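You operate a simulated robot arm through the tools that you are given. There is no shell and no other tool. Be economical: measure what you need, move in short steps, check, and stop when the job is done.

You run a simulated robot arm. Do the job below in one go: nothing can be reset, and whatever is moved stays where it is left.

TASK
Fill the rod's oil cup to between its lines, then push the cotter pin home and latch it.
Fine: use the black oil can, put it back and shut the lid. Set down upright: black oil can.

Only the result counts: the job must be done as asked and must still hold three seconds after the hand-in. Knocking over, shifting, dropping, spilling or breaking anything else fails it. A push-on lid holds only when it is set on centred and level and pressed home; a screw cap is set on level and turned clockwise until tight.

THE ROBOT
A 6-joint arm with a two-finger gripper, on a carriage that runs on a rail from [-1197, 3] to [1143, -3] (x, y) and turns from -3.526 to 2.269 rad about z. Base frame: it is fixed where the carriage stands at the start and does not move with it; the origin is on the floor, on the carriage's upright axis, x ahead of it, y to its left, z up. Readings come in mm, rad, newtons and seconds.
With the tool pointing down near the work surface it reaches from about 620 to 920 mm from the robot's upright axis, wherever it stands. Its first joint turns from -2.897 to 2.897 rad. Places, roughly: cotter pin [800, -500, 800]; oil cup [600, -500, 800]; oil cup lid [600, -500, 800]; rod latch [900, -500, 700]; rod nut [1000, -500, 700]. Payload 2.54 kg.
Tool frame: the origin (TCP) lies between the finger pads and is the grasp point; the fingertips stand 23 mm ahead of it; z points along the fingers, y is the line along which they close. Largest opening 126 mm; the body of the gripper starts 82 mm behind the TCP.
Orientation is told as [roll, pitch, yaw] about the base's x, y, z axes, in that order, counted from this pose: with the fingers straight down and closing along the base's y, the tool's x points along the base's -x, its y along +y and its z along -z.

THE INTERFACE
- The arm moves only by the tool arm_command. Its argument "increments" is a list of rows, each a list of 7 numbers: the gripper command, from -1 (shut) to 1 (fully open), values between in proportion, then the shift along the base's x, y, z in mm, then the turn, a rotation vector about the base's x, y, z in rad. In form: [[gripper, dx, dy, dz, rx, ry, rz], ...]. A call has 1 to 10 rows; each row shifts and turns the commanded pose from where the row before left it. Rows are played at 5 a second. More than 50 mm and 0.15 rad between two rows, or a gripper value outside its range, and nothing of the call is played. Where a pose cannot be reached the arm comes as near as it can. A force on the tool above 60 N (or 10 N above the force at the start of the call, whichever is more), or a blocked arm, ends the call early, and 0.2 s more pass. Each finger halts on what it meets, pressing with about 33 N; the grip force reading is that of the motor and also rises with nothing between the fingers. The clock runs only during rows and for 0.2 s after the last one: add rows that do not move to give the fingers time. The reply holds the time, the measured pose of the TCP, the force on the tool along the base axes, the opening and the grip force, in the units named above and with some noise, with the torque about the TCP (base axes, N m) and any sound that the robot's microphone picked up.
- Cameras (640 x 400 px; columns grow to the right, rows downward): "scene" is now at [39.9, 142.3, 1466.8]; the picture's right is [-0.69, -0.72, 0.00], its down [-0.46, 0.44, -0.77] and it looks along [0.56, -0.53, -0.64] (base axes); focal length 265 px, centre (320, 200). "wrist" rides on the gripper at [82, 14, -122] in the tool frame; the picture's right is [-0.17, 0.99, 0.00], its down [-0.79, -0.13, -0.60] and it looks along [-0.59, -0.10, 0.80] (tool axes); focal length 243 px, centre (320, 200).
- camera(camera): a new picture of that camera. It takes no simulated time.
- move_column(by): slides the trunk up (or, below 0, down) by that many mm; the arm and the scene camera ride with it, the base frame stays. It gives what a move gives, with no picture.
- drive_base(legs): drives the robot by 1 to 6 legs, each [ahead, left, turn to the left] in mm, mm and rad, along the robot's own axes; the way and the turn of a leg run together, so that a leg with both is an arc; at most 1500 mm and 3.142 rad a leg. The arm and the cameras ride along, it lands a little off, and it stops where it bumps. It keeps to its track: a leg is cut to what the track allows. It gives what a move gives.
- head_to(pan, tilt): turns the head with the scene camera to pan (to the left, within 2.094 rad either way) and tilt (down, from -0.506 to 1.204), counted from straight ahead of the robot. It gives what a move gives.
- pixel_to_xyz(camera, pixels): there is no depth. For up to 12 entries [column, row, z] of the newest picture of that camera ("zoom" is the newest enlarged one), the place [x, y] in the base frame at which the ray of that pixel passes the height z, good to about 2 mm. It takes no simulated time.
- close_up(camera, box): a new picture of the part [left, top, right, bottom] of that camera's present view, enlarged. It takes no simulated time.
- sign_off(): hands the job in; it is judged then, once.

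Go step by step. Measure first, check grasps and placings, and put right what went wrong. The budget is 80 turns and 52 pictures, counting those below and the enlarged ones. Unless the task says otherwise, let go and move clear before handing in, and close with one line.

The tools are called after ">>>" as name(argument=value, ...) on one line, values as JSON. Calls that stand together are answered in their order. arm_command: Moves the arm, as the interface text tells. Its arguments: {"type":"object","properties":{"increments":{"type":"array"}},"required":["increments"]} The other tools are called the same way: move_column (by) slides the trunk up or down; drive_base (legs) drives the base; head_to (pan, tilt) turns the head that bears the scene camera; camera (camera) takes a picture; pixel_to_xyz (camera, pixels) gives the place at which the rays of pixels pass given heights; close_up (camera, box) takes an enlarged picture of a part of a camera's view; sign_off () hands the job in.

At the start:

```text
time_s: 0.0
eef_pos: [436.2, -365.9, 1084.6]
tcp_rot: [0.002, 0.001, -0.001]
wrist_force: [-0.1, 1.1, 0.5]
torque: [0.04, 0.0, 0.01]
finger_gap: 126.1
grasp_force: 0.1
trunk travel left (down, up): [-275.0, 215.0]
robot x, y, heading: [-2.6, -1.4, 0.0]
head pan, tilt: [-0.761, 0.695]
```

scene: 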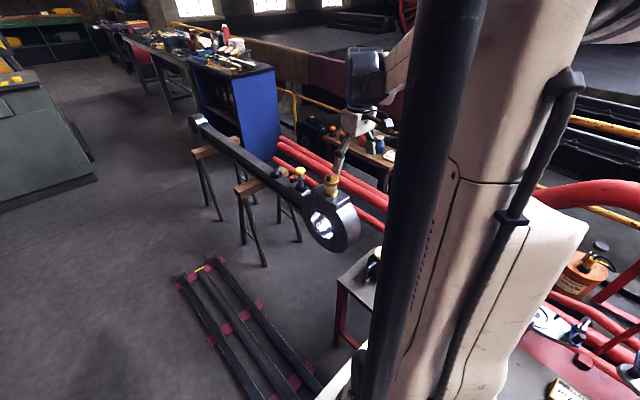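
wrist: 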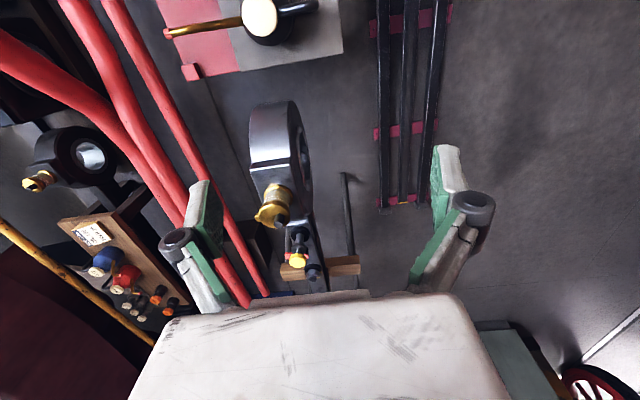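

The scene shows the rod with a brass oil cup near (331,185), a yellow-headed pin near (299,175), and a stool with something dark at (372,265). I'll zoom in on those.

>>> close_up(camera="scene", box=[180, 100, 400, 260])

>>> close_up(camera="wrist", box=[160, 0, 360, 300])

>>> close_up(camera="scene", box=[500, 220, 640, 400])

```text
2.50 times, centred on (290, 180) of scene
```

zoom: 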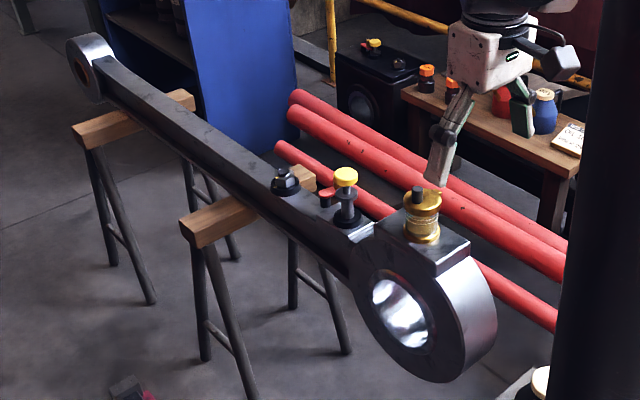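

```text
1.33 times, centred on (260, 150) of wrist
```

zoom: 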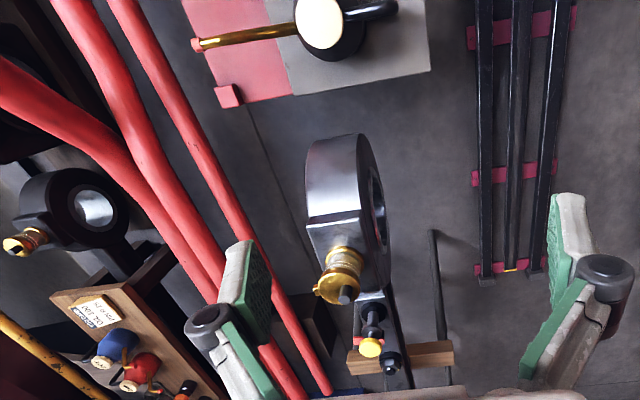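

```text
2.22 times, centred on (570, 310) of scene
```

zoom: 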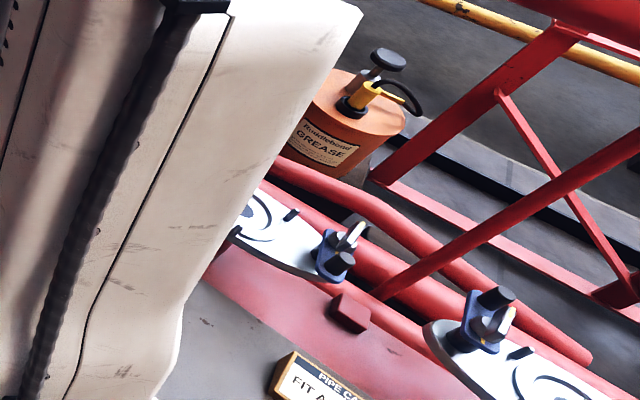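

The black can with a brass spout sits on a stool (wrist (262,18)). I'll estimate its place and get a better view by turning the head.

>>> pixel_to_xyz(camera="wrist", pixels=[[260, 18, 600], [260, 18, 700], [260, 18, 500], [170, 34, 600], [170, 34, 700], [273, 205, 800], [273, 205, 850], [299, 262, 800], [340, 50, 500], [340, 50, 400]])

>>> head_to(pan=-1.1, tilt=0.9)

>>> camera(camera="scene")

```text
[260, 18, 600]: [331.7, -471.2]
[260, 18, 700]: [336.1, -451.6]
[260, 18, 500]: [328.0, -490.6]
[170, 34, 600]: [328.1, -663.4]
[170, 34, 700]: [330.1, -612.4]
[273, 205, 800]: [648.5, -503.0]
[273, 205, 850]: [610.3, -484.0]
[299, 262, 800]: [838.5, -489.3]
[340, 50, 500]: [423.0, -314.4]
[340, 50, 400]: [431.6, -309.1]
```

```text
time_s: 0.8
eef_pos: [435.3, -365.4, 1083.2]
tcp_rot: [0.002, 0.001, -0.001]
wrist_force: [-0.4, -1.2, -0.6]
torque: [-0.03, 0.02, 0.0]
finger_gap: 125.8
grasp_force: 0.0
trunk travel left (down, up): [-275.0, 215.0]
robot x, y, heading: [1.3, -0.2, 0.002]
head pan, tilt: [-1.1, 0.901]
```

```text
46 pictures are left
```

scene: 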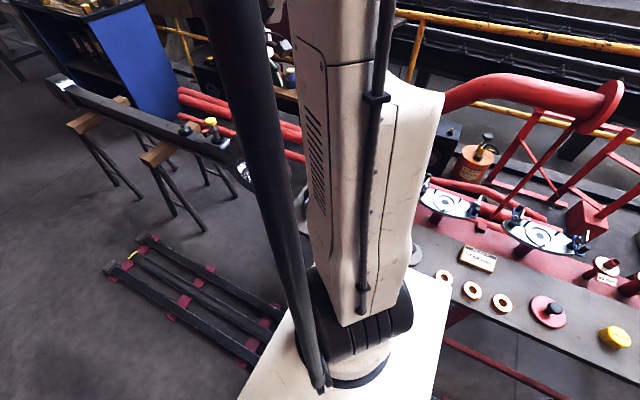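

The arm blocks the can in the scene view. I'll drive back along the rail so that both rod and can lie ahead of the arm.

>>> drive_base(legs=[[-500, 0, 0]])

>>> head_to(pan=-0.4, tilt=0.7)

>>> camera(camera="scene")

>>> camera(camera="wrist")

```text
time_s: 3.8
eef_pos: [-65.1, -363.1, 1084.4]
tcp_rot: [0.0, 0.001, 0.004]
wrist_force: [-0.1, 1.1, -1.3]
torque: [0.04, 0.0, 0.01]
finger_gap: 126.1
grasp_force: 0.0
trunk travel left (down, up): [-275.0, 215.0]
robot x, y, heading: [-499.8, -3.8, 0.002]
head pan, tilt: [-1.1, 0.901]
```

```text
time_s: 4.8
eef_pos: [-64.7, -364.8, 1084.6]
tcp_rot: [0.0, 0.001, 0.004]
wrist_force: [-0.2, 0.3, -0.1]
torque: [-0.02, 0.02, -0.02]
finger_gap: 125.9
grasp_force: 0.0
trunk travel left (down, up): [-275.0, 215.0]
robot x, y, heading: [-496.9, 0.4, 0.002]
head pan, tilt: [-0.4, 0.7]
```

```text
45 pictures are left
```

scene: 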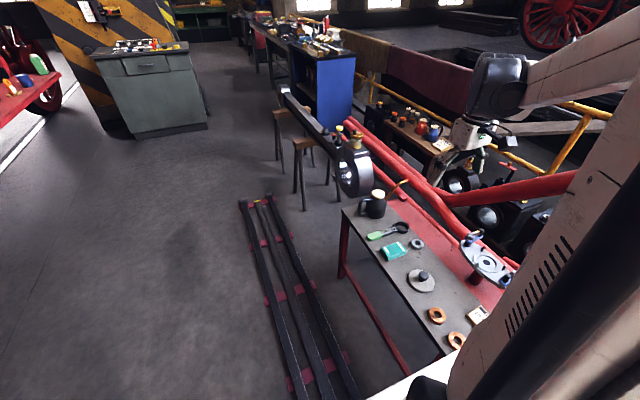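

```text
44 pictures are left
```

wrist: 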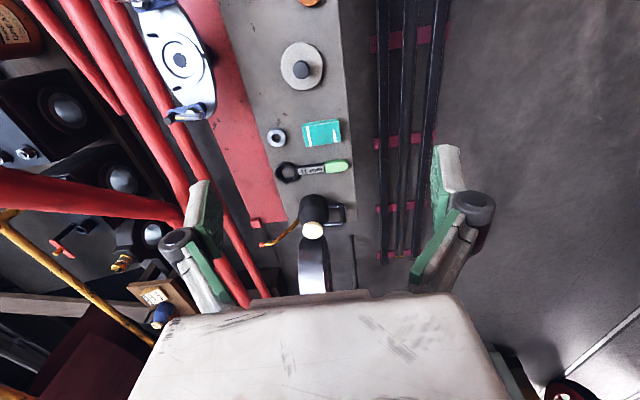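

>>> close_up(camera="scene", box=[310, 100, 470, 240])

>>> pixel_to_xyz(camera="scene", pixels=[[377, 215, 600], [377, 215, 700], [377, 215, 750], [378, 190, 700], [378, 190, 800], [408, 182, 700], [408, 182, 800], [360, 201, 700]])

>>> pixel_to_xyz(camera="wrist", pixels=[[313, 230, 700], [313, 230, 750], [313, 230, 800], [313, 230, 650], [262, 244, 700], [262, 244, 800], [336, 215, 650], [336, 215, 700]])

```text
2.86 times, centred on (390, 170) of scene
```

zoom: 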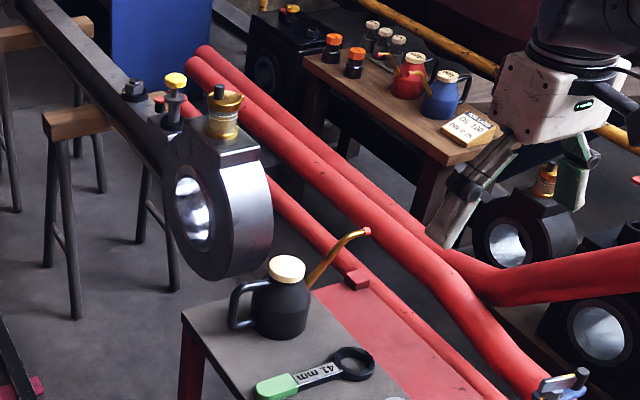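

```text
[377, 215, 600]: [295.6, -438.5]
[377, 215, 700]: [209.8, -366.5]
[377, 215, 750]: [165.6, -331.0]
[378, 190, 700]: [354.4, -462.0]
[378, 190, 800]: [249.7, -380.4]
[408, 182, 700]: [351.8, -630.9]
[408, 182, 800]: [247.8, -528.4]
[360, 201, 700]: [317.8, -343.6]
```

```text
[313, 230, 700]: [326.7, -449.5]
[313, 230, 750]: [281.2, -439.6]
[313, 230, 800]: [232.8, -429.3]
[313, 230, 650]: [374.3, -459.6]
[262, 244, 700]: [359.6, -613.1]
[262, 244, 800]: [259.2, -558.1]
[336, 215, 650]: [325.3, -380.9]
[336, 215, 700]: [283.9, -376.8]
```

The can stands near (334,-452) with its spout toward -y (tip ≈(330,-597,730)) and its handle toward +y. I'll look closer at the tip, the cup and the note.

>>> close_up(camera="scene", box=[325, 110, 385, 150])

>>> close_up(camera="scene", box=[360, 170, 420, 220])

>>> close_up(camera="scene", box=[400, 110, 460, 160])

```text
10.00 times, centred on (355, 130) of scene
```

zoom: 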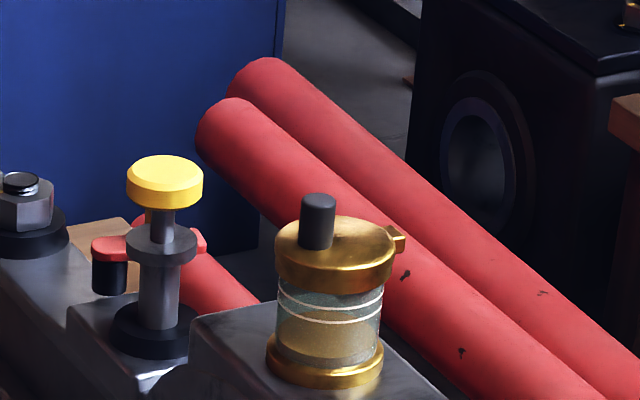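

```text
8.00 times, centred on (390, 195) of scene
```

zoom: 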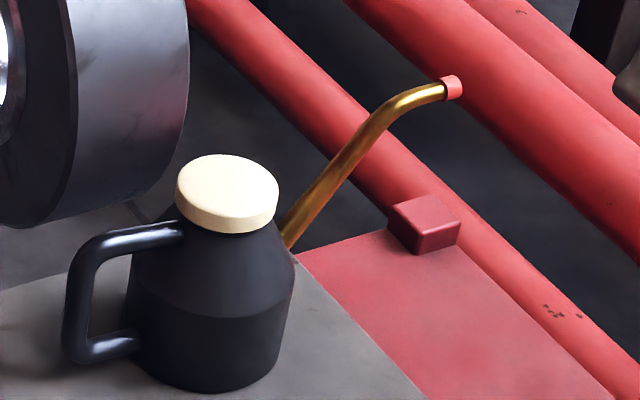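

```text
8.00 times, centred on (430, 135) of scene
```

zoom: 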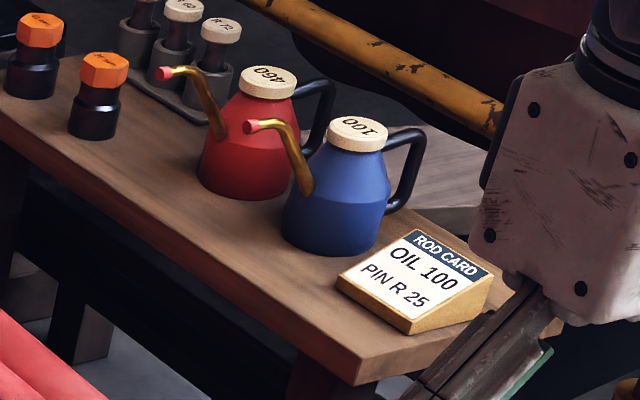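

The card reads "OIL 100 / PIN R 25" but the task names the black can, so that is the one to use. The cup has two lines and a lid with a black knob; I'll go there for a close wrist view.

>>> drive_base(legs=[[450, 0, 0]])

>>> arm_command(increments=[[1, 30, -40, -20, 0, 0, 0], [1, 30, -45, -30, 0, 0, 0], [1, 30, -45, -40, 0, 0, 0], [1, 0, 0, 0, 0, 0, 0]])

>>> camera(camera="wrist")

```text
time_s: 7.6
eef_pos: [388.3, -366.4, 1082.3]
tcp_rot: [0.0, -0.002, 0.002]
wrist_force: [0.9, 0.5, -0.3]
torque: [0.01, 0.04, 0.0]
finger_gap: 125.8
grasp_force: 0.1
trunk travel left (down, up): [-275.0, 215.0]
robot x, y, heading: [-48.5, 0.3, -0.001]
head pan, tilt: [-0.4, 0.7]
```

```text
refused: row 1 steps farther than a row can; nothing moved
```

```text
39 pictures are left
```

wrist: 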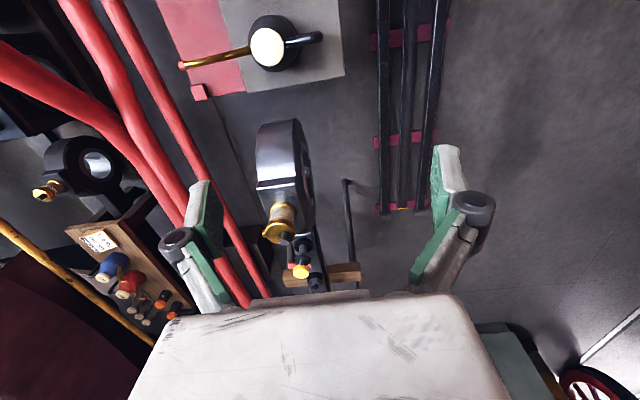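

>>> arm_command(increments=[[1, 20, -35, -20, 0, 0, 0], [1, 20, -35, -20, 0, 0, 0], [1, 20, -35, -20, 0, 0, 0], [1, 20, -25, -25, 0, 0, 0], [1, 0, 0, 0, 0, 0, 0]])

>>> camera(camera="wrist")

```text
time_s: 8.8
eef_pos: [470.4, -497.3, 996.7]
tcp_rot: [0.002, 0.001, 0.001]
wrist_force: [-1.1, -0.8, 0.4]
torque: [0.01, 0.03, 0.01]
finger_gap: 125.9
grasp_force: 0.0
trunk travel left (down, up): [-275.0, 215.0]
robot x, y, heading: [-45.2, 0.3, 0.002]
head pan, tilt: [-0.4, 0.7]
```

```text
38 pictures are left
```

wrist: 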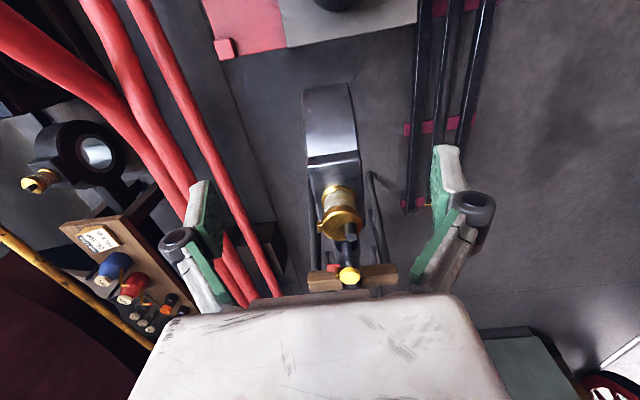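

>>> close_up(camera="wrist", box=[295, 160, 405, 300])

>>> pixel_to_xyz(camera="wrist", pixels=[[342, 220, 850], [342, 220, 830], [352, 235, 860], [352, 235, 850], [322, 232, 850], [349, 272, 850], [349, 272, 830], [335, 185, 790]])

>>> head_to(pan=-0.75, tilt=0.75)

>>> camera(camera="scene")

```text
2.86 times, centred on (350, 230) of wrist
```

zoom: 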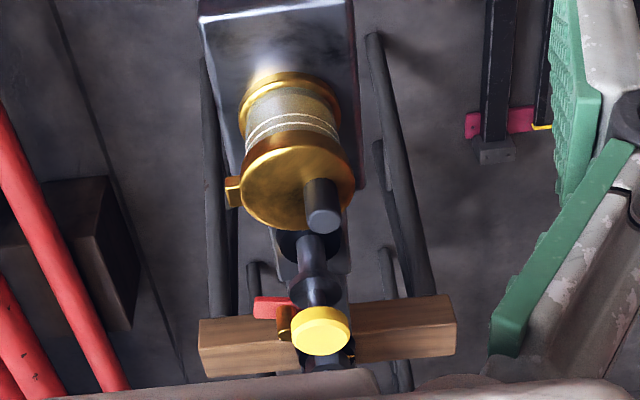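

```text
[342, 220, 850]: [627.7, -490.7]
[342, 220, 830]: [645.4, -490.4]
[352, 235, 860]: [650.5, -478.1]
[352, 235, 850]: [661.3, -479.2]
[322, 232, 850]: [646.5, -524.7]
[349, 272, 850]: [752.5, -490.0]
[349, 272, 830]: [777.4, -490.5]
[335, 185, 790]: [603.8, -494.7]
```

```text
time_s: 9.6
eef_pos: [469.3, -495.7, 998.7]
tcp_rot: [-0.001, -0.001, 0.003]
wrist_force: [0.0, -0.8, -0.2]
torque: [0.03, 0.01, -0.04]
finger_gap: 125.7
grasp_force: 0.0
trunk travel left (down, up): [-275.0, 215.0]
robot x, y, heading: [-48.3, 0.1, 0.003]
head pan, tilt: [-0.75, 0.75]
```

```text
36 pictures are left
```

scene: 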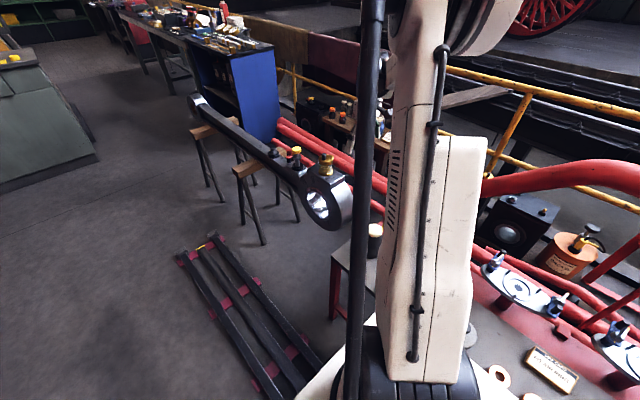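

>>> close_up(camera="scene", box=[260, 130, 360, 210])

```text
5.00 times, centred on (310, 170) of scene
```

zoom: 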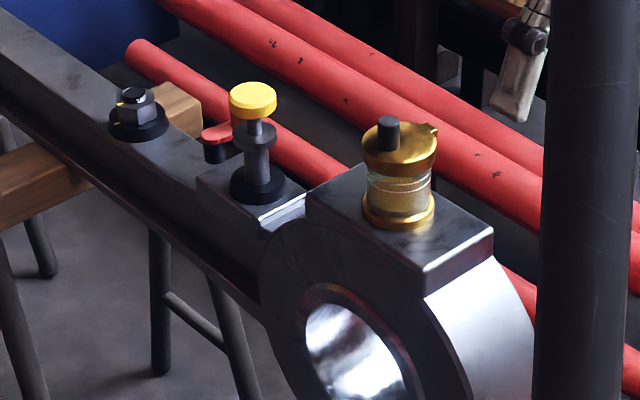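

>>> pixel_to_xyz(camera="zoom", pixels=[[388, 118, 850], [388, 118, 870], [388, 118, 890], [400, 145, 840], [400, 145, 860], [254, 90, 850], [254, 90, 870], [400, 215, 790], [400, 215, 770], [434, 128, 850], [262, 190, 770], [218, 133, 820]])

```text
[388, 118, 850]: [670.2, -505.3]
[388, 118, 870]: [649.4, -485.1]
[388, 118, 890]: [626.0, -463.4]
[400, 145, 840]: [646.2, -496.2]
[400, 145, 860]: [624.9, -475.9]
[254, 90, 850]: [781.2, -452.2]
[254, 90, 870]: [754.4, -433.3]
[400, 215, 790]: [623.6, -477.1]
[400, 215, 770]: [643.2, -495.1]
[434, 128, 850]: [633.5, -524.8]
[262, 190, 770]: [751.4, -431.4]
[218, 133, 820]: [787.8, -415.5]
```

Triangulating: lid centre ≈(635,-490,847), knob top ≈(645,-480,872), hinge-like tab at (640,-525). I'll turn the tool to close along x (yaw -90°) and hover above the knob.

>>> arm_command(increments=[[0, 20, 2, -3, 0, 0, -0.148], [0, 20, 2, -3, 0, 0, -0.148], [0, 20, 2, -3, 0, 0, -0.148], [0, 20, 2, -3, 0, 0, -0.148], [0, 20, 2, -3, 0, 0, -0.148], [0, 20, 2, -3, 0, 0, -0.148], [0, 20, 2, -3, 0, 0, -0.148], [0, 20, 2, -3, 0, 0, -0.148], [0, 10, 2, -3, 0, 0, -0.148], [0, 0, 0, -3, 0, 0, -0.148]])

>>> arm_command(increments=[[0, 5, 0, -5, 0, 0, -0.09], [-0.3, 0, 0, 0, 0, 0, 0]])

>>> camera(camera="wrist")

```text
time_s: 11.8
eef_pos: [638.8, -479.3, 969.3]
tcp_rot: [0.0, 0.002, -1.483]
wrist_force: [0.4, 0.2, 1.2]
torque: [-0.02, 0.03, -0.03]
finger_gap: 63.1
grasp_force: 0.0
trunk travel left (down, up): [-275.0, 215.0]
robot x, y, heading: [-43.7, -1.0, 0.004]
head pan, tilt: [-0.75, 0.75]
```

```text
time_s: 12.4
eef_pos: [643.9, -479.1, 964.5]
tcp_rot: [0.002, 0.0, -1.572]
wrist_force: [-0.6, 0.0, 0.2]
torque: [0.02, -0.03, 0.01]
finger_gap: 44.0
grasp_force: 0.0
trunk travel left (down, up): [-275.0, 215.0]
robot x, y, heading: [-44.7, 4.7, 0.004]
head pan, tilt: [-0.75, 0.75]
```

```text
34 pictures are left
```

wrist: 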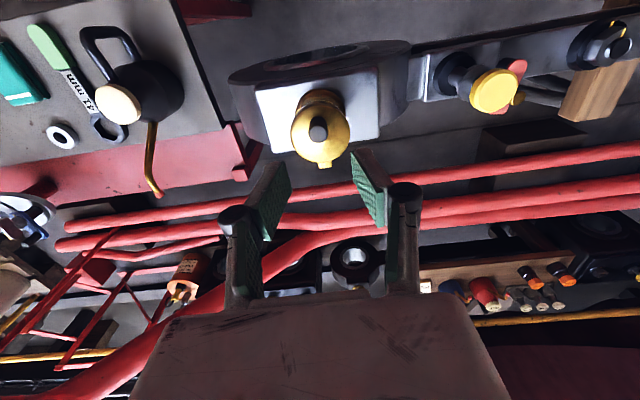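

>>> close_up(camera="wrist", box=[230, 60, 390, 180])

>>> pixel_to_xyz(camera="wrist", pixels=[[318, 131, 872], [318, 131, 850], [320, 122, 847], [324, 166, 845], [118, 104, 690], [155, 192, 730], [493, 92, 860], [493, 92, 840], [519, 68, 820]])

>>> close_up(camera="wrist", box=[420, 0, 640, 140])

```text
3.33 times, centred on (310, 120) of wrist
```

zoom: 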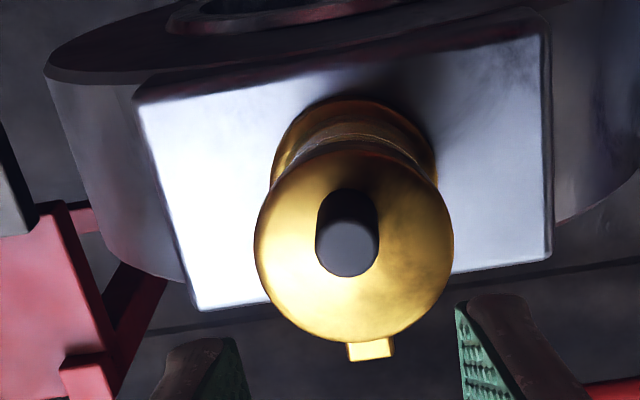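

```text
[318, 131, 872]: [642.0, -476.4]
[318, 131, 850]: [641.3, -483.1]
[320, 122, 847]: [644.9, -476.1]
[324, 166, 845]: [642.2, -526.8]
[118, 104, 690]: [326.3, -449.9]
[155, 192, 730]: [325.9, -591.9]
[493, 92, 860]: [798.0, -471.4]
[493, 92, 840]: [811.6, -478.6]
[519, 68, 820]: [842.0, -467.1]
```

```text
2.86 times, centred on (530, 70) of wrist
```

zoom: 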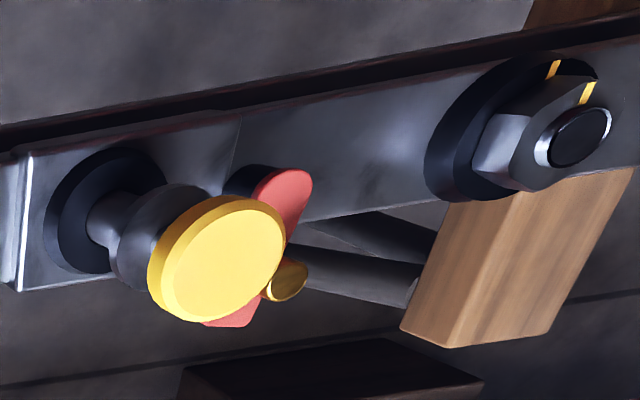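

The knob is at (642,-478), and the tab at (642,-527) looks like a hinge along x. I'll descend onto the knob's upper part, grip it and test a small lift.

>>> arm_command(increments=[[-0.3, -2, 1, -40, 0, 0, 0], [-0.3, 0, 0, -30, 0, 0, 0], [-0.3, 0, 0, -12, 0, 0, 0], [-1, 0, 0, 0, 0, 0, 0], [-1, 0, 0, 0, 0, 0, 0], [-1, 0, 0, 0, 0, 0, 0]])

>>> arm_command(increments=[[-1, 0, 0, 3, 0, 0, 0], [-1, 0, 0, 0, 0, 0, 0]])

```text
time_s: 13.8
eef_pos: [643.0, -477.6, 880.6]
tcp_rot: [0.0, 0.0, -1.57]
wrist_force: [-9.3, 5.1, -8.6]
torque: [0.59, 0.18, -0.06]
finger_gap: 18.4
grasp_force: 43.7
trunk travel left (down, up): [-275.0, 215.0]
robot x, y, heading: [-49.0, -0.9, 0.002]
head pan, tilt: [-0.75, 0.75]
```

```text
time_s: 14.4
eef_pos: [642.2, -478.4, 883.1]
tcp_rot: [0.001, -0.001, -1.569]
wrist_force: [-6.4, -1.2, -19.8]
torque: [0.86, 0.12, -0.02]
finger_gap: 18.4
grasp_force: 43.9
trunk travel left (down, up): [-275.0, 215.0]
robot x, y, heading: [-49.1, -0.9, 0.001]
head pan, tilt: [-0.75, 0.75]
```

Force torque ratio (0.86/-20 → 43 mm toward -y) confirms a hinge at y≈-521. I'll swing the lid about it, turning the tool along.

>>> arm_command(increments=[[-1, 0, -5.4, 3.2, 0.14, 0, 0], [-1, 0, -6.2, 4.9, 0.14, 0, 0], [-1, 0, -6.8, 4.0, 0.14, 0, 0], [-1, 0, 0, 0, 0, 0, 0]])

```text
time_s: 15.4
eef_pos: [641.8, -496.3, 897.6]
tcp_rot: [0.003, 0.421, -1.567]
wrist_force: [10.8, -11.3, 17.5]
torque: [-1.11, -0.26, -0.06]
finger_gap: 18.4
grasp_force: 43.3
trunk travel left (down, up): [-275.0, 215.0]
robot x, y, heading: [-47.7, -1.2, 0.005]
head pan, tilt: [-0.75, 0.75]
```

>>> arm_command(increments=[[-1, 0, -9, 4.0, 0.14, 0, 0], [-1, 0, -8.3, 1.4, 0.14, 0, 0], [-1, 0, 0, 0, 0, 0, 0]])

```text
time_s: 16.2
eef_pos: [642.4, -510.7, 903.2]
tcp_rot: [0.02, 0.679, -1.573]
wrist_force: [-46.0, 0.8, -0.6]
torque: [0.04, 0.92, 0.49]
finger_gap: 18.4
grasp_force: 42.6
out of reach, approached as far as the arm can: row 2
trunk travel left (down, up): [-275.0, 215.0]
robot x, y, heading: [-49.1, -0.3, -0.005]
head pan, tilt: [-0.75, 0.75]
```

The tool lean hits the reach limit. I'll lower the lid back again, let go, and bring the carriage nearer before retrying.

>>> arm_command(increments=[[-1, 0, 8.3, -1.4, -0.14, 0, 0], [-1, 0, 0, 0, 0, 0, 0]])

```text
time_s: 16.8
eef_pos: [641.6, -503.3, 900.0]
tcp_rot: [-0.004, 0.559, -1.577]
wrist_force: [-12.3, 4.1, 1.9]
torque: [0.19, 0.42, -0.03]
finger_gap: 18.2
grasp_force: 43.7
trunk travel left (down, up): [-275.0, 215.0]
robot x, y, heading: [-45.0, -0.0, -0.003]
head pan, tilt: [-0.75, 0.75]
stopped in row 2: the force on the tool passed its limit at 62 N (the readings are from after the stop); the commanded pose is now the measured one
```

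Refitted hinge at (y -524.6, z 846.2). Lowering the lid along that arc and releasing.

>>> arm_command(increments=[[-1, 0, 7.3, -3.5, -0.14, 0, 0], [-1, 0, 6.75, -4.5, -0.14, 0, 0], [-1, 0, 6.05, -5.4, -0.14, 0, 0], [-1, 0, 5.15, -6.1, -0.139, 0, 0], [-1, 0, 0, 0, 0, 0, 0]])

>>> arm_command(increments=[[-0.3, 0, 0, 0, 0, 0, 0], [-0.3, 0, 0, 0, 0, 0, 0], [-0.3, 0, 0, 40, 0, 0, 0], [-0.3, 0, 0, 40, 0, 0, 0]])

>>> drive_base(legs=[[200, 0, 0]])

```text
time_s: 18.0
eef_pos: [642.9, -475.7, 879.9]
tcp_rot: [-0.003, -0.001, -1.575]
wrist_force: [-32.5, 6.0, -4.6]
torque: [1.39, 0.68, -0.14]
finger_gap: 18.4
grasp_force: 43.7
trunk travel left (down, up): [-275.0, 215.0]
robot x, y, heading: [-45.6, -3.2, -0.006]
head pan, tilt: [-0.75, 0.75]
```

```text
time_s: 19.0
eef_pos: [646.4, -475.8, 961.1]
tcp_rot: [-0.002, 0.0, -1.571]
wrist_force: [0.7, -0.6, -0.6]
torque: [0.0, 0.04, -0.01]
finger_gap: 43.8
grasp_force: 0.1
trunk travel left (down, up): [-275.0, 215.0]
robot x, y, heading: [-47.4, -0.0, 0.001]
head pan, tilt: [-0.75, 0.75]
```

```text
time_s: 20.6
eef_pos: [847.3, -476.5, 961.7]
tcp_rot: [-0.001, -0.001, -1.575]
wrist_force: [-0.2, -0.4, 0.3]
torque: [0.0, -0.03, 0.04]
finger_gap: 44.2
grasp_force: 0.0
trunk travel left (down, up): [-275.0, 215.0]
robot x, y, heading: [156.6, -0.9, -0.006]
head pan, tilt: [-0.75, 0.75]
```

>>> arm_command(increments=[[-0.3, -41, 9.7, 5, -0.14, 0, 0], [-0.3, -41, 9.7, 0, -0.14, 0, 0], [-0.3, -41, 9.7, 0, -0.14, 0, 0], [-0.3, -41, 9.7, 0, -0.14, 0, 0], [-0.3, -41, 9.7, 0, -0.14, 0, 0], [-0.3, 0, 0, -41, 0, 0, 0], [-0.3, 0, 0, 0, 0, 0, 0]])

>>> close_up(camera="wrist", box=[200, 60, 440, 240])

```text
time_s: 22.2
eef_pos: [640.6, -424.4, 924.8]
tcp_rot: [0.002, -0.7, -1.577]
wrist_force: [0.5, 0.5, -0.9]
torque: [-0.03, 0.04, 0.0]
finger_gap: 44.3
grasp_force: 0.0
trunk travel left (down, up): [-275.0, 215.0]
robot x, y, heading: [152.6, -1.9, -0.001]
head pan, tilt: [-0.75, 0.75]
```

```text
2.22 times, centred on (320, 150) of wrist
```

zoom: 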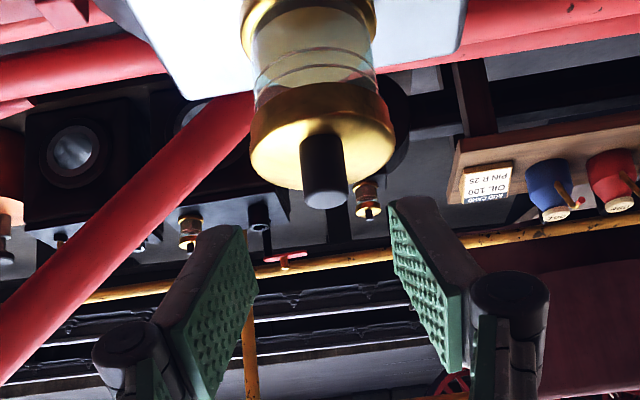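

>>> arm_command(increments=[[-0.3, 1, -21, -23, 0, 0, 0], [-0.3, 0.5, -21, -23, 0, 0, 0], [-0.3, 0, 0, 0, 0, 0, 0], [-1, 0, 0, 0, 0, 0, 0], [-1, 0, 0, 0, 0, 0, 0], [-1, 0, 0, 0, 0, 0, 0]])

```text
time_s: 23.6
eef_pos: [641.6, -470.6, 877.4]
tcp_rot: [0.002, -0.699, -1.576]
wrist_force: [-17.4, -1.6, -9.9]
torque: [0.44, 0.34, -0.19]
finger_gap: 18.4
grasp_force: 42.7
trunk travel left (down, up): [-275.0, 215.0]
robot x, y, heading: [155.1, -3.9, -0.005]
head pan, tilt: [-0.75, 0.75]
```

>>> arm_command(increments=[[-1, -1.5, -4.9, 7.2, 0.14, 0, 0], [-1, 0, -5.8, 6.5, 0.14, 0, 0], [-1, 0, -6.7, 5.6, 0.14, 0, 0], [-1, 0, -7.4, 4.7, 0.14, 0, 0], [-1, 0, -8, 3.5, 0.14, 0, 0], [-1, 0, 0, 0, 0, 0, 0]])

```text
time_s: 25.0
eef_pos: [642.5, -504.9, 906.8]
tcp_rot: [-0.003, 0.002, -1.574]
wrist_force: [-7.4, -16.7, -16.0]
torque: [-0.77, 0.14, 0.09]
finger_gap: 18.5
grasp_force: 43.3
trunk travel left (down, up): [-275.0, 215.0]
robot x, y, heading: [158.3, 2.1, -0.005]
head pan, tilt: [-0.75, 0.75]
```

>>> arm_command(increments=[[-1, 0, -9.9, 0.9, 0.14, 0, 0], [-1, 0, -8.6, 1.2, 0.14, 0, 0], [-1, 0, -8.8, -0.1, 0.14, 0, 0], [-1, 0, -8.6, -1.2, 0.14, 0, 0], [-1, 0, 0, 0, 0, 0, 0]])

```text
time_s: 26.2
eef_pos: [642.5, -537.6, 907.1]
tcp_rot: [0.005, 0.55, -1.575]
wrist_force: [-12.6, -13.6, 24.1]
torque: [-0.58, 0.22, 0.16]
finger_gap: 18.1
grasp_force: 43.4
trunk travel left (down, up): [-275.0, 215.0]
robot x, y, heading: [153.1, 0.4, -0.004]
head pan, tilt: [-0.75, 0.75]
```

>>> arm_command(increments=[[-1, 0, -9.4, -1.5, 0.14, 0, 0], [-1, 0, -8, -3.4, 0.14, 0, 0], [-1, 0, -7.3, -4.6, 0.14, 0, 0], [-1, 0, 0, 0, 0, 0, 0]])

```text
time_s: 26.8
eef_pos: [641.0, -537.5, 906.5]
tcp_rot: [0.023, 0.575, -1.59]
wrist_force: [-14.8, 2.5, 13.0]
torque: [0.26, 0.45, 0.19]
finger_gap: 18.4
grasp_force: 43.8
out of reach, approached as far as the arm can: row 1, 2
trunk travel left (down, up): [-275.0, 215.0]
robot x, y, heading: [151.3, 3.0, -0.007]
head pan, tilt: [-0.75, 0.75]
stopped in row 2: the force on the tool passed its limit at 66 N (the readings are from after the stop); the commanded pose is now the measured one
```

Tilt limit reached again with the lid at ~73°. I'll try carrying the knob further in -y without more tilt, letting it pivot between the pads.

>>> arm_command(increments=[[-1, 0, -4.4, -0.6, -0.05, 0, 0], [-1, 0, -4.4, -1.0, 0, 0, 0], [-1, 0, -3.6, -1.2, 0, 0, 0], [-1, 0, 0, 0, 0, 0, 0]])

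```text
time_s: 27.8
eef_pos: [641.5, -548.4, 904.1]
tcp_rot: [0.024, 0.526, -1.587]
wrist_force: [-42.9, 19.2, 5.5]
torque: [1.23, 0.54, 0.76]
finger_gap: 18.5
grasp_force: 44.0
trunk travel left (down, up): [-275.0, 215.0]
robot x, y, heading: [150.5, -0.2, -0.001]
head pan, tilt: [-0.75, 0.75]
```

>>> arm_command(increments=[[-1, -1.5, -3.8, -1.4, 0, 0, 0], [-1, -1, -4, -1.8, 0, 0, 0], [-1, -0.5, -4.2, -2.2, 0, 0, 0], [-1, 0, -4.2, -2.4, 0, 0, 0], [-1, 0, 0, 0, 0, 0, 0]])

>>> close_up(camera="scene", box=[100, 120, 260, 220])

```text
time_s: 29.0
eef_pos: [641.5, -565.5, 893.5]
tcp_rot: [0.024, 0.525, -1.586]
wrist_force: [-34.8, 23.7, -35.9]
torque: [-0.3, 0.06, 0.59]
finger_gap: 13.2
grasp_force: 40.3
trunk travel left (down, up): [-275.0, 215.0]
robot x, y, heading: [153.0, -0.8, -0.002]
head pan, tilt: [-0.75, 0.75]
```

```text
4.00 times, centred on (180, 170) of scene
```

zoom: 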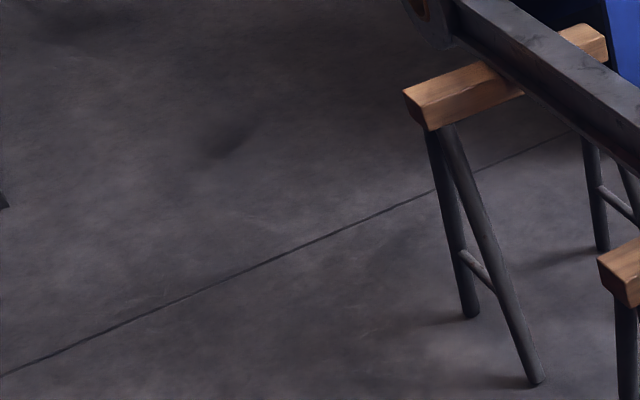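

>>> camera(camera="wrist")

```text
29 pictures are left
```

wrist: 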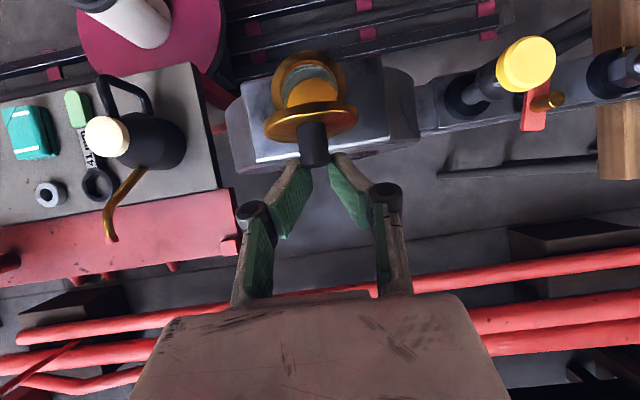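

>>> close_up(camera="wrist", box=[240, 40, 400, 180])

```text
2.86 times, centred on (320, 110) of wrist
```

zoom: 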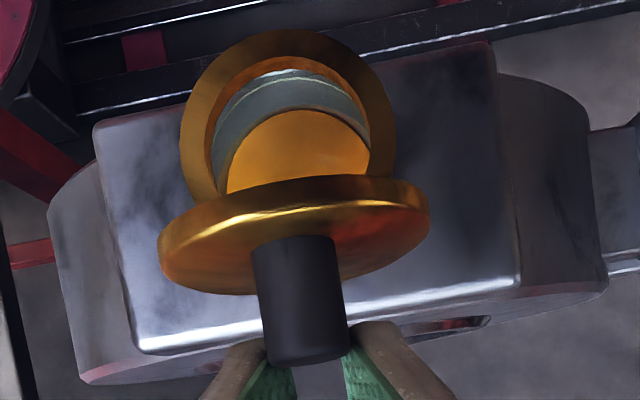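

The lid stands about 74° open with its knob barely in the fingertips. I'll release and see whether it stays.

>>> arm_command(increments=[[-0.3, 0, 0, 0, 0, 0, 0], [-0.3, 0, 0, 0, 0, 0, 0], [-0.3, 0, -15, 26, 0, 0, 0], [-0.3, 0, -15, 26, 0, 0, 0], [-0.3, 0, 0, 40, 0, 0, 0]])

>>> close_up(camera="wrist", box=[200, 0, 440, 220])

```text
time_s: 30.2
eef_pos: [641.1, -597.1, 984.5]
tcp_rot: [0.024, 0.527, -1.587]
wrist_force: [-0.6, -0.3, -0.1]
torque: [0.02, -0.01, 0.01]
finger_gap: 44.2
grasp_force: 0.0
trunk travel left (down, up): [-275.0, 215.0]
robot x, y, heading: [153.0, 0.0, -0.005]
head pan, tilt: [-0.75, 0.75]
```

```text
1.82 times, centred on (320, 110) of wrist
```

zoom: 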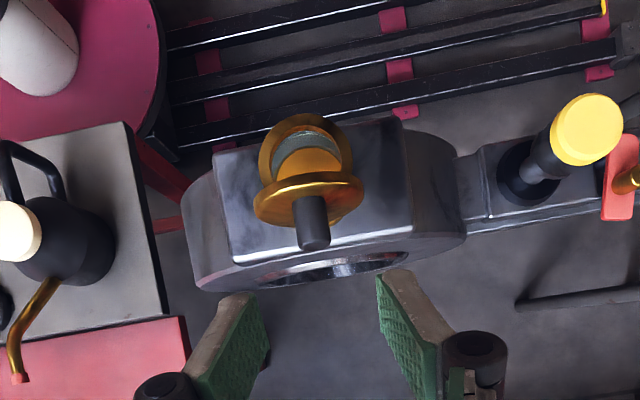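

The lid stays open. Next I'll straighten the tool, drive back to the can and hover above it.

>>> arm_command(increments=[[0.5, 0, 37, 10, -0.132, 0, 0], [0.5, 0, 37, 10, -0.132, 0, 0], [0.5, 0, 37, 10, -0.132, 0, 0], [0.7, 0, 37, 10, -0.131, 0, 0], [0.7, 0, 0, 0, 0, 0, 0.016]])

>>> drive_base(legs=[[-453, 0, 0]])

>>> arm_command(increments=[[0.7, 35, 0, -35, 0, 0, 0], [0.7, 35, 0, -35, 0, 0, 0], [0.7, 35, 0, -35, 0, 0, 0], [0.7, 35, 0, -35, 0, 0, 0], [0.7, 0, 0, 0, 0, 0, 0]])

>>> camera(camera="wrist")

```text
time_s: 31.4
eef_pos: [642.3, -445.8, 1027.2]
tcp_rot: [0.033, -0.004, -1.569]
wrist_force: [0.3, -0.1, 1.1]
torque: [-0.04, 0.02, 0.0]
finger_gap: 107.2
grasp_force: 0.1
trunk travel left (down, up): [-275.0, 215.0]
robot x, y, heading: [151.9, -1.7, -0.005]
head pan, tilt: [-0.75, 0.75]
```

```text
time_s: 34.1
eef_pos: [187.6, -449.6, 1026.8]
tcp_rot: [0.032, -0.003, -1.577]
wrist_force: [0.6, 0.5, -0.7]
torque: [0.02, -0.02, -0.01]
finger_gap: 107.3
grasp_force: 0.1
trunk travel left (down, up): [-275.0, 215.0]
robot x, y, heading: [-301.6, 0.9, -0.011]
head pan, tilt: [-0.75, 0.75]
```

```text
time_s: 35.4
eef_pos: [326.5, -451.1, 886.2]
tcp_rot: [0.031, -0.001, -1.577]
wrist_force: [-0.7, -0.9, -0.9]
torque: [0.05, 0.02, 0.02]
finger_gap: 107.1
grasp_force: 0.0
trunk travel left (down, up): [-275.0, 215.0]
robot x, y, heading: [-299.9, 2.5, -0.014]
head pan, tilt: [-0.75, 0.75]
```

```text
26 pictures are left
```

wrist: 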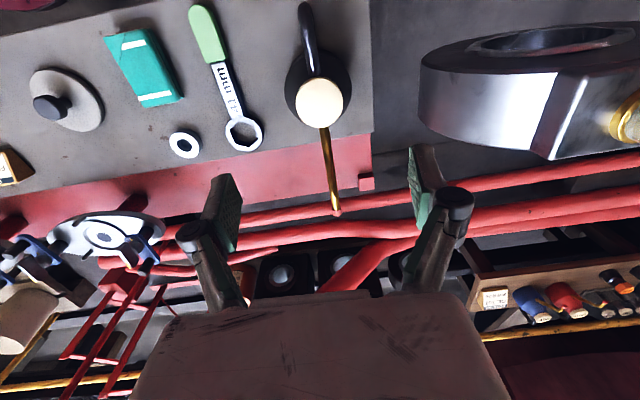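

>>> pixel_to_xyz(camera="wrist", pixels=[[320, 101, 690], [320, 101, 680], [337, 211, 730], [337, 211, 720], [306, 10, 650], [322, 85, 620], [242, 132, 600], [371, 132, 600]])

>>> close_up(camera="wrist", box=[250, 0, 390, 230])

```text
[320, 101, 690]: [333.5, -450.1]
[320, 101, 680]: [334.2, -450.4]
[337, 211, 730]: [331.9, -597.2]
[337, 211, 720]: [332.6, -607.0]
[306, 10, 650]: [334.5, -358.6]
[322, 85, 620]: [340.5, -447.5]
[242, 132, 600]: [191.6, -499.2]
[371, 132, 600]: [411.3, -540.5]
```

```text
1.74 times, centred on (320, 115) of wrist
```

zoom: 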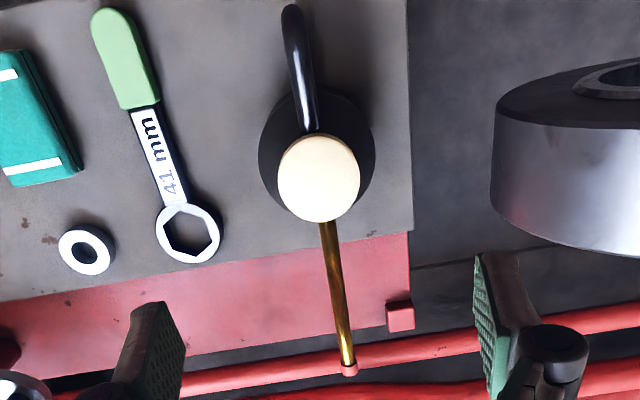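

The can is centred at (334,-450), cap top ≈690, body ≈95 mm wide. I'll open fully, straighten the small roll and descend straddling it along x.

>>> arm_command(increments=[[1, 7.5, 1, -30, 0, 0.031, 0], [1, 0, 0, -45, 0, 0, 0], [1, 0, 0, -45, 0, 0, 0], [1, 0, 0, -45, 0, 0, 0], [1, 0, 0, -45, 0, 0, 0], [1, 0, 0, -30, 0, 0, 0], [1, 0, 0, 0, 0, 0, 0]])

>>> camera(camera="wrist")

```text
time_s: 37.0
eef_pos: [334.0, -449.5, 646.9]
tcp_rot: [0.003, -0.002, -1.578]
wrist_force: [-0.2, -0.7, -0.1]
torque: [0.0, 0.0, -0.01]
finger_gap: 125.8
grasp_force: 0.1
trunk travel left (down, up): [-275.0, 215.0]
robot x, y, heading: [-295.9, 0.7, -0.008]
head pan, tilt: [-0.75, 0.75]
```

```text
24 pictures are left
```

wrist: 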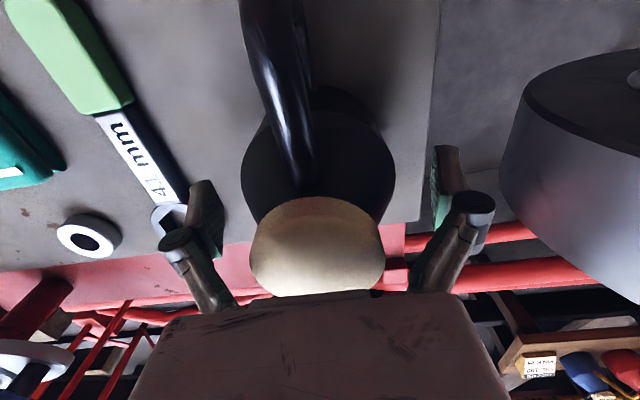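

>>> arm_command(increments=[[1, 0, 0, -14, 0, 0, 0], [1, 0, 0, -12, 0, 0, 0], [1, 0, 0, 0, 0, 0, 0]])

>>> arm_command(increments=[[0.4, 0, 0, 0, 0, 0, 0], [0.2, 0, 0, 0, 0, 0, 0], [-1, 0, 0, 0, 0, 0, 0], [-1, 0, 0, 0, 0, 0, 0]])

```text
time_s: 37.8
eef_pos: [332.7, -450.3, 625.9]
tcp_rot: [0.002, -0.003, -1.578]
wrist_force: [-8.1, 6.6, 42.1]
torque: [-0.5, -0.34, -0.04]
finger_gap: 126.9
grasp_force: 0.0
trunk travel left (down, up): [-275.0, 215.0]
robot x, y, heading: [-297.5, -4.1, -0.01]
head pan, tilt: [-0.75, 0.75]
stopped in row 3: the force on the tool passed its limit at 62 N (the readings are from after the stop); the commanded pose is now the measured one
```

```text
time_s: 38.5
eef_pos: [333.8, -450.1, 627.6]
tcp_rot: [0.001, -0.004, -1.578]
wrist_force: [-10.2, 8.6, 45.8]
torque: [-1.01, -0.51, 0.0]
finger_gap: 106.9
grasp_force: 33.1
trunk travel left (down, up): [-275.0, 215.0]
robot x, y, heading: [-297.8, 1.8, -0.016]
head pan, tilt: [-0.75, 0.75]
stopped in row 3: the force on the tool passed its limit at 62 N (the readings are from after the stop); the commanded pose is now the measured one
```

Something presses up (palm on cap or tips on table). I'll open, raise 7 mm, then grip.

>>> arm_command(increments=[[1, 0, 0, 0, 0, 0, 0], [1, 0, 0, 4, 0, 0, 0], [1, 0, 0, 3, 0, 0, 0], [1, 0, 0, 0, 0, 0, 0]])

>>> arm_command(increments=[[0.4, 0, 0, 0, 0, 0, 0], [-1, 0, 0, 0, 0, 0, 0], [-1, 0, 0, 0, 0, 0, 0], [-1, 0, 0, 0, 0, 0, 0]])

>>> camera(camera="wrist")

```text
time_s: 39.5
eef_pos: [335.3, -449.8, 629.0]
tcp_rot: [0.002, -0.001, -1.578]
wrist_force: [0.4, 0.6, 0.4]
torque: [0.0, -0.01, 0.01]
finger_gap: 126.0
grasp_force: 0.0
trunk travel left (down, up): [-275.0, 215.0]
robot x, y, heading: [-297.4, 3.1, -0.016]
head pan, tilt: [-0.75, 0.75]
```

```text
time_s: 40.5
eef_pos: [334.2, -451.0, 632.0]
tcp_rot: [0.003, -0.003, -1.578]
wrist_force: [1.9, -2.6, 17.4]
torque: [0.32, 0.51, 0.02]
finger_gap: 96.5
grasp_force: 32.6
trunk travel left (down, up): [-275.0, 215.0]
robot x, y, heading: [-298.9, -0.1, -0.011]
head pan, tilt: [-0.75, 0.75]
```

```text
23 pictures are left
```

wrist: 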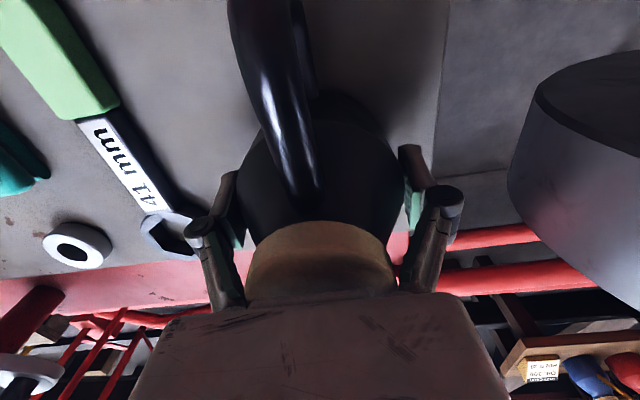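

Gripped at 96.5 mm. Lift test.

>>> arm_command(increments=[[-1, 0, 0, 10, 0, 0, 0], [-1, 0, 0, 20, 0, 0, 0], [-1, 0, 0, 30, 0, 0, 0], [-1, 0, 0, 0, 0, 0, 0]])

>>> camera(camera="wrist")

```text
time_s: 41.5
eef_pos: [336.1, -450.0, 691.3]
tcp_rot: [0.001, -0.002, -1.578]
wrist_force: [0.4, -0.3, -4.3]
torque: [-0.02, -0.01, 0.03]
finger_gap: 96.2
grasp_force: 32.9
trunk travel left (down, up): [-275.0, 215.0]
robot x, y, heading: [-300.4, 3.8, -0.016]
head pan, tilt: [-0.75, 0.75]
```

```text
22 pictures are left
```

wrist: 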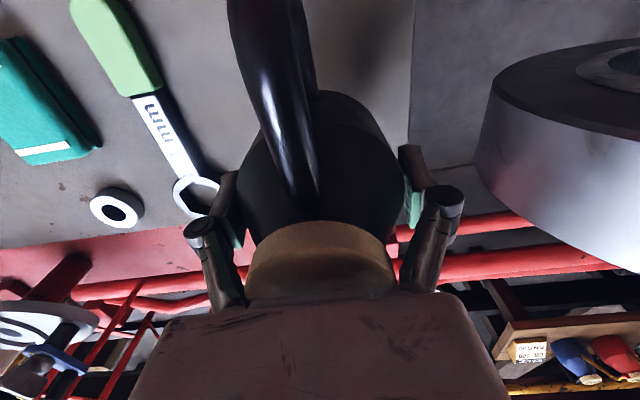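

The can is held (≈0.43 kg). I'll raise it high and turn the spout toward +x, then swing the carriage round to the +x side so the pouring lean is toward the robot.

>>> arm_command(increments=[[-1, 0, 0, 45, 0, 0, 0], [-1, 0, 0, 45, 0, 0, 0], [-1, 0, 0, 45, 0, 0, 0.1], [-1, 0, 0, 45, 0, 0, 0.147], [-1, 0, 0, 45, 0, 0, 0.147], [-1, 0, 0, 45, 0, 0, 0.147], [-1, 0, 0, 45, 0, 0, 0.147], [-1, 0, 0, 45, 0, 0, 0.147], [-1, 0, 0, 0, 0, 0, 0.147], [-1, 0, 0, 0, 0, 0, 0.147]])

>>> arm_command(increments=[[-1, 0, 0, 0, 0, 0, 0.147], [-1, 0, 0, 0, 0, 0, 0.147], [-1, 0, 0, 0, 0, 0, 0.147], [-1, 0, 0, 0, 0, 0, 0]])

>>> drive_base(legs=[[600, 0, 0], [700, 0, -0.9]])

```text
time_s: 43.8
eef_pos: [334.3, -451.3, 1050.2]
tcp_rot: [0.001, -0.001, -0.448]
wrist_force: [-0.5, 0.4, -4.4]
torque: [-0.03, -0.03, -0.02]
finger_gap: 96.4
grasp_force: 32.8
trunk travel left (down, up): [-275.0, 215.0]
robot x, y, heading: [-302.5, 0.8, -0.014]
head pan, tilt: [-0.75, 0.75]
```

```text
time_s: 44.8
eef_pos: [333.7, -451.9, 1049.9]
tcp_rot: [0.002, 0.001, -0.007]
wrist_force: [0.6, 1.3, -4.2]
torque: [0.02, 0.0, -0.01]
finger_gap: 96.6
grasp_force: 32.5
trunk travel left (down, up): [-275.0, 215.0]
robot x, y, heading: [-296.6, 3.2, -0.02]
head pan, tilt: [-0.75, 0.75]
```

```text
time_s: 51.6
eef_pos: [939.6, -778.4, 1049.9]
tcp_rot: [0.002, -0.001, -0.914]
wrist_force: [-0.6, -0.2, -3.8]
torque: [0.0, 0.0, 0.02]
finger_gap: 96.4
grasp_force: 32.5
trunk travel left (down, up): [-275.0, 215.0]
robot x, y, heading: [901.2, -0.4, -0.921]
head pan, tilt: [-0.75, 0.75]
cut short: leg 2
```

>>> drive_base(legs=[[48, 64, 0], [0, 0, -0.95]])

>>> arm_command(increments=[[-1, 0, 0, 0, 0, 0, 0.147], [-1, 0, 0, 0, 0, 0, 0.147], [-1, 0, 0, 0, 0, 0, 0.147], [-1, 0, 0, 0, 0, 0, 0.147], [-1, 0, 0, 0, 0, 0, 0.147], [-1, 0, 0, 0, 0, 0, 0.147], [-1, 0, 0, 0, 0, 0, 0.147], [-1, 0, 0, 0, 0, 0, 0.147]])

```text
time_s: 55.0
eef_pos: [377.5, -490.4, 1050.8]
tcp_rot: [0.001, -0.002, -1.853]
wrist_force: [-0.4, 0.1, -3.3]
torque: [-0.01, -0.03, -0.01]
finger_gap: 96.1
grasp_force: 33.4
trunk travel left (down, up): [-275.0, 215.0]
robot x, y, heading: [982.0, -3.7, -1.859]
head pan, tilt: [-0.75, 0.75]
```

```text
time_s: 56.9
eef_pos: [377.7, -490.1, 1051.5]
tcp_rot: [0.001, -0.002, -0.675]
wrist_force: [-0.4, 0.0, -3.5]
torque: [0.02, 0.0, -0.04]
finger_gap: 96.1
grasp_force: 32.7
trunk travel left (down, up): [-275.0, 215.0]
robot x, y, heading: [981.4, -4.2, -1.856]
head pan, tilt: [-0.75, 0.75]
```

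>>> arm_command(increments=[[-1, 0, 0, 0, 0, 0, 0.135], [-1, 0, 0, 0, 0, 0, 0.135], [-1, 0, 0, 0, 0, 0, 0.135], [-1, 0, 0, 0, 0, 0, 0.135], [-1, 0, 0, 0, 0, 0, 0.135], [-1, 0, 0, 0, 0, 0, 0]])

>>> head_to(pan=-0.55, tilt=0.7)

>>> camera(camera="scene")

```text
time_s: 58.2
eef_pos: [377.2, -490.0, 1050.0]
tcp_rot: [0.0, -0.001, -0.001]
wrist_force: [-0.8, 0.4, -4.4]
torque: [0.0, 0.01, 0.02]
finger_gap: 96.2
grasp_force: 33.2
trunk travel left (down, up): [-275.0, 215.0]
robot x, y, heading: [984.3, -2.0, -1.858]
head pan, tilt: [-0.75, 0.75]
```

```text
time_s: 59.0
eef_pos: [378.8, -490.3, 1049.6]
tcp_rot: [0.003, -0.001, -0.001]
wrist_force: [-0.1, -0.5, -4.4]
torque: [0.01, 0.02, -0.02]
finger_gap: 96.2
grasp_force: 33.0
trunk travel left (down, up): [-275.0, 215.0]
robot x, y, heading: [981.6, -5.1, -1.856]
head pan, tilt: [-0.55, 0.7]
```

```text
21 pictures are left
```

scene: 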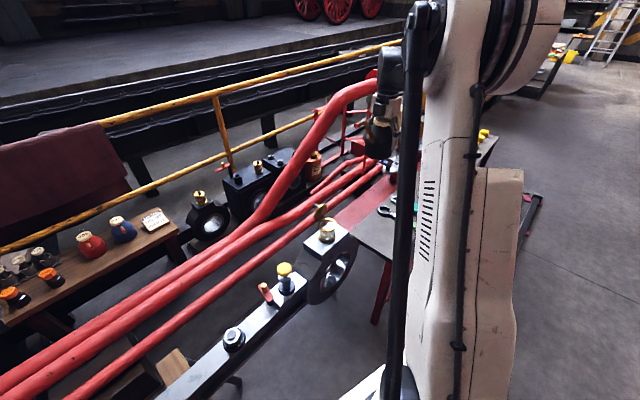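

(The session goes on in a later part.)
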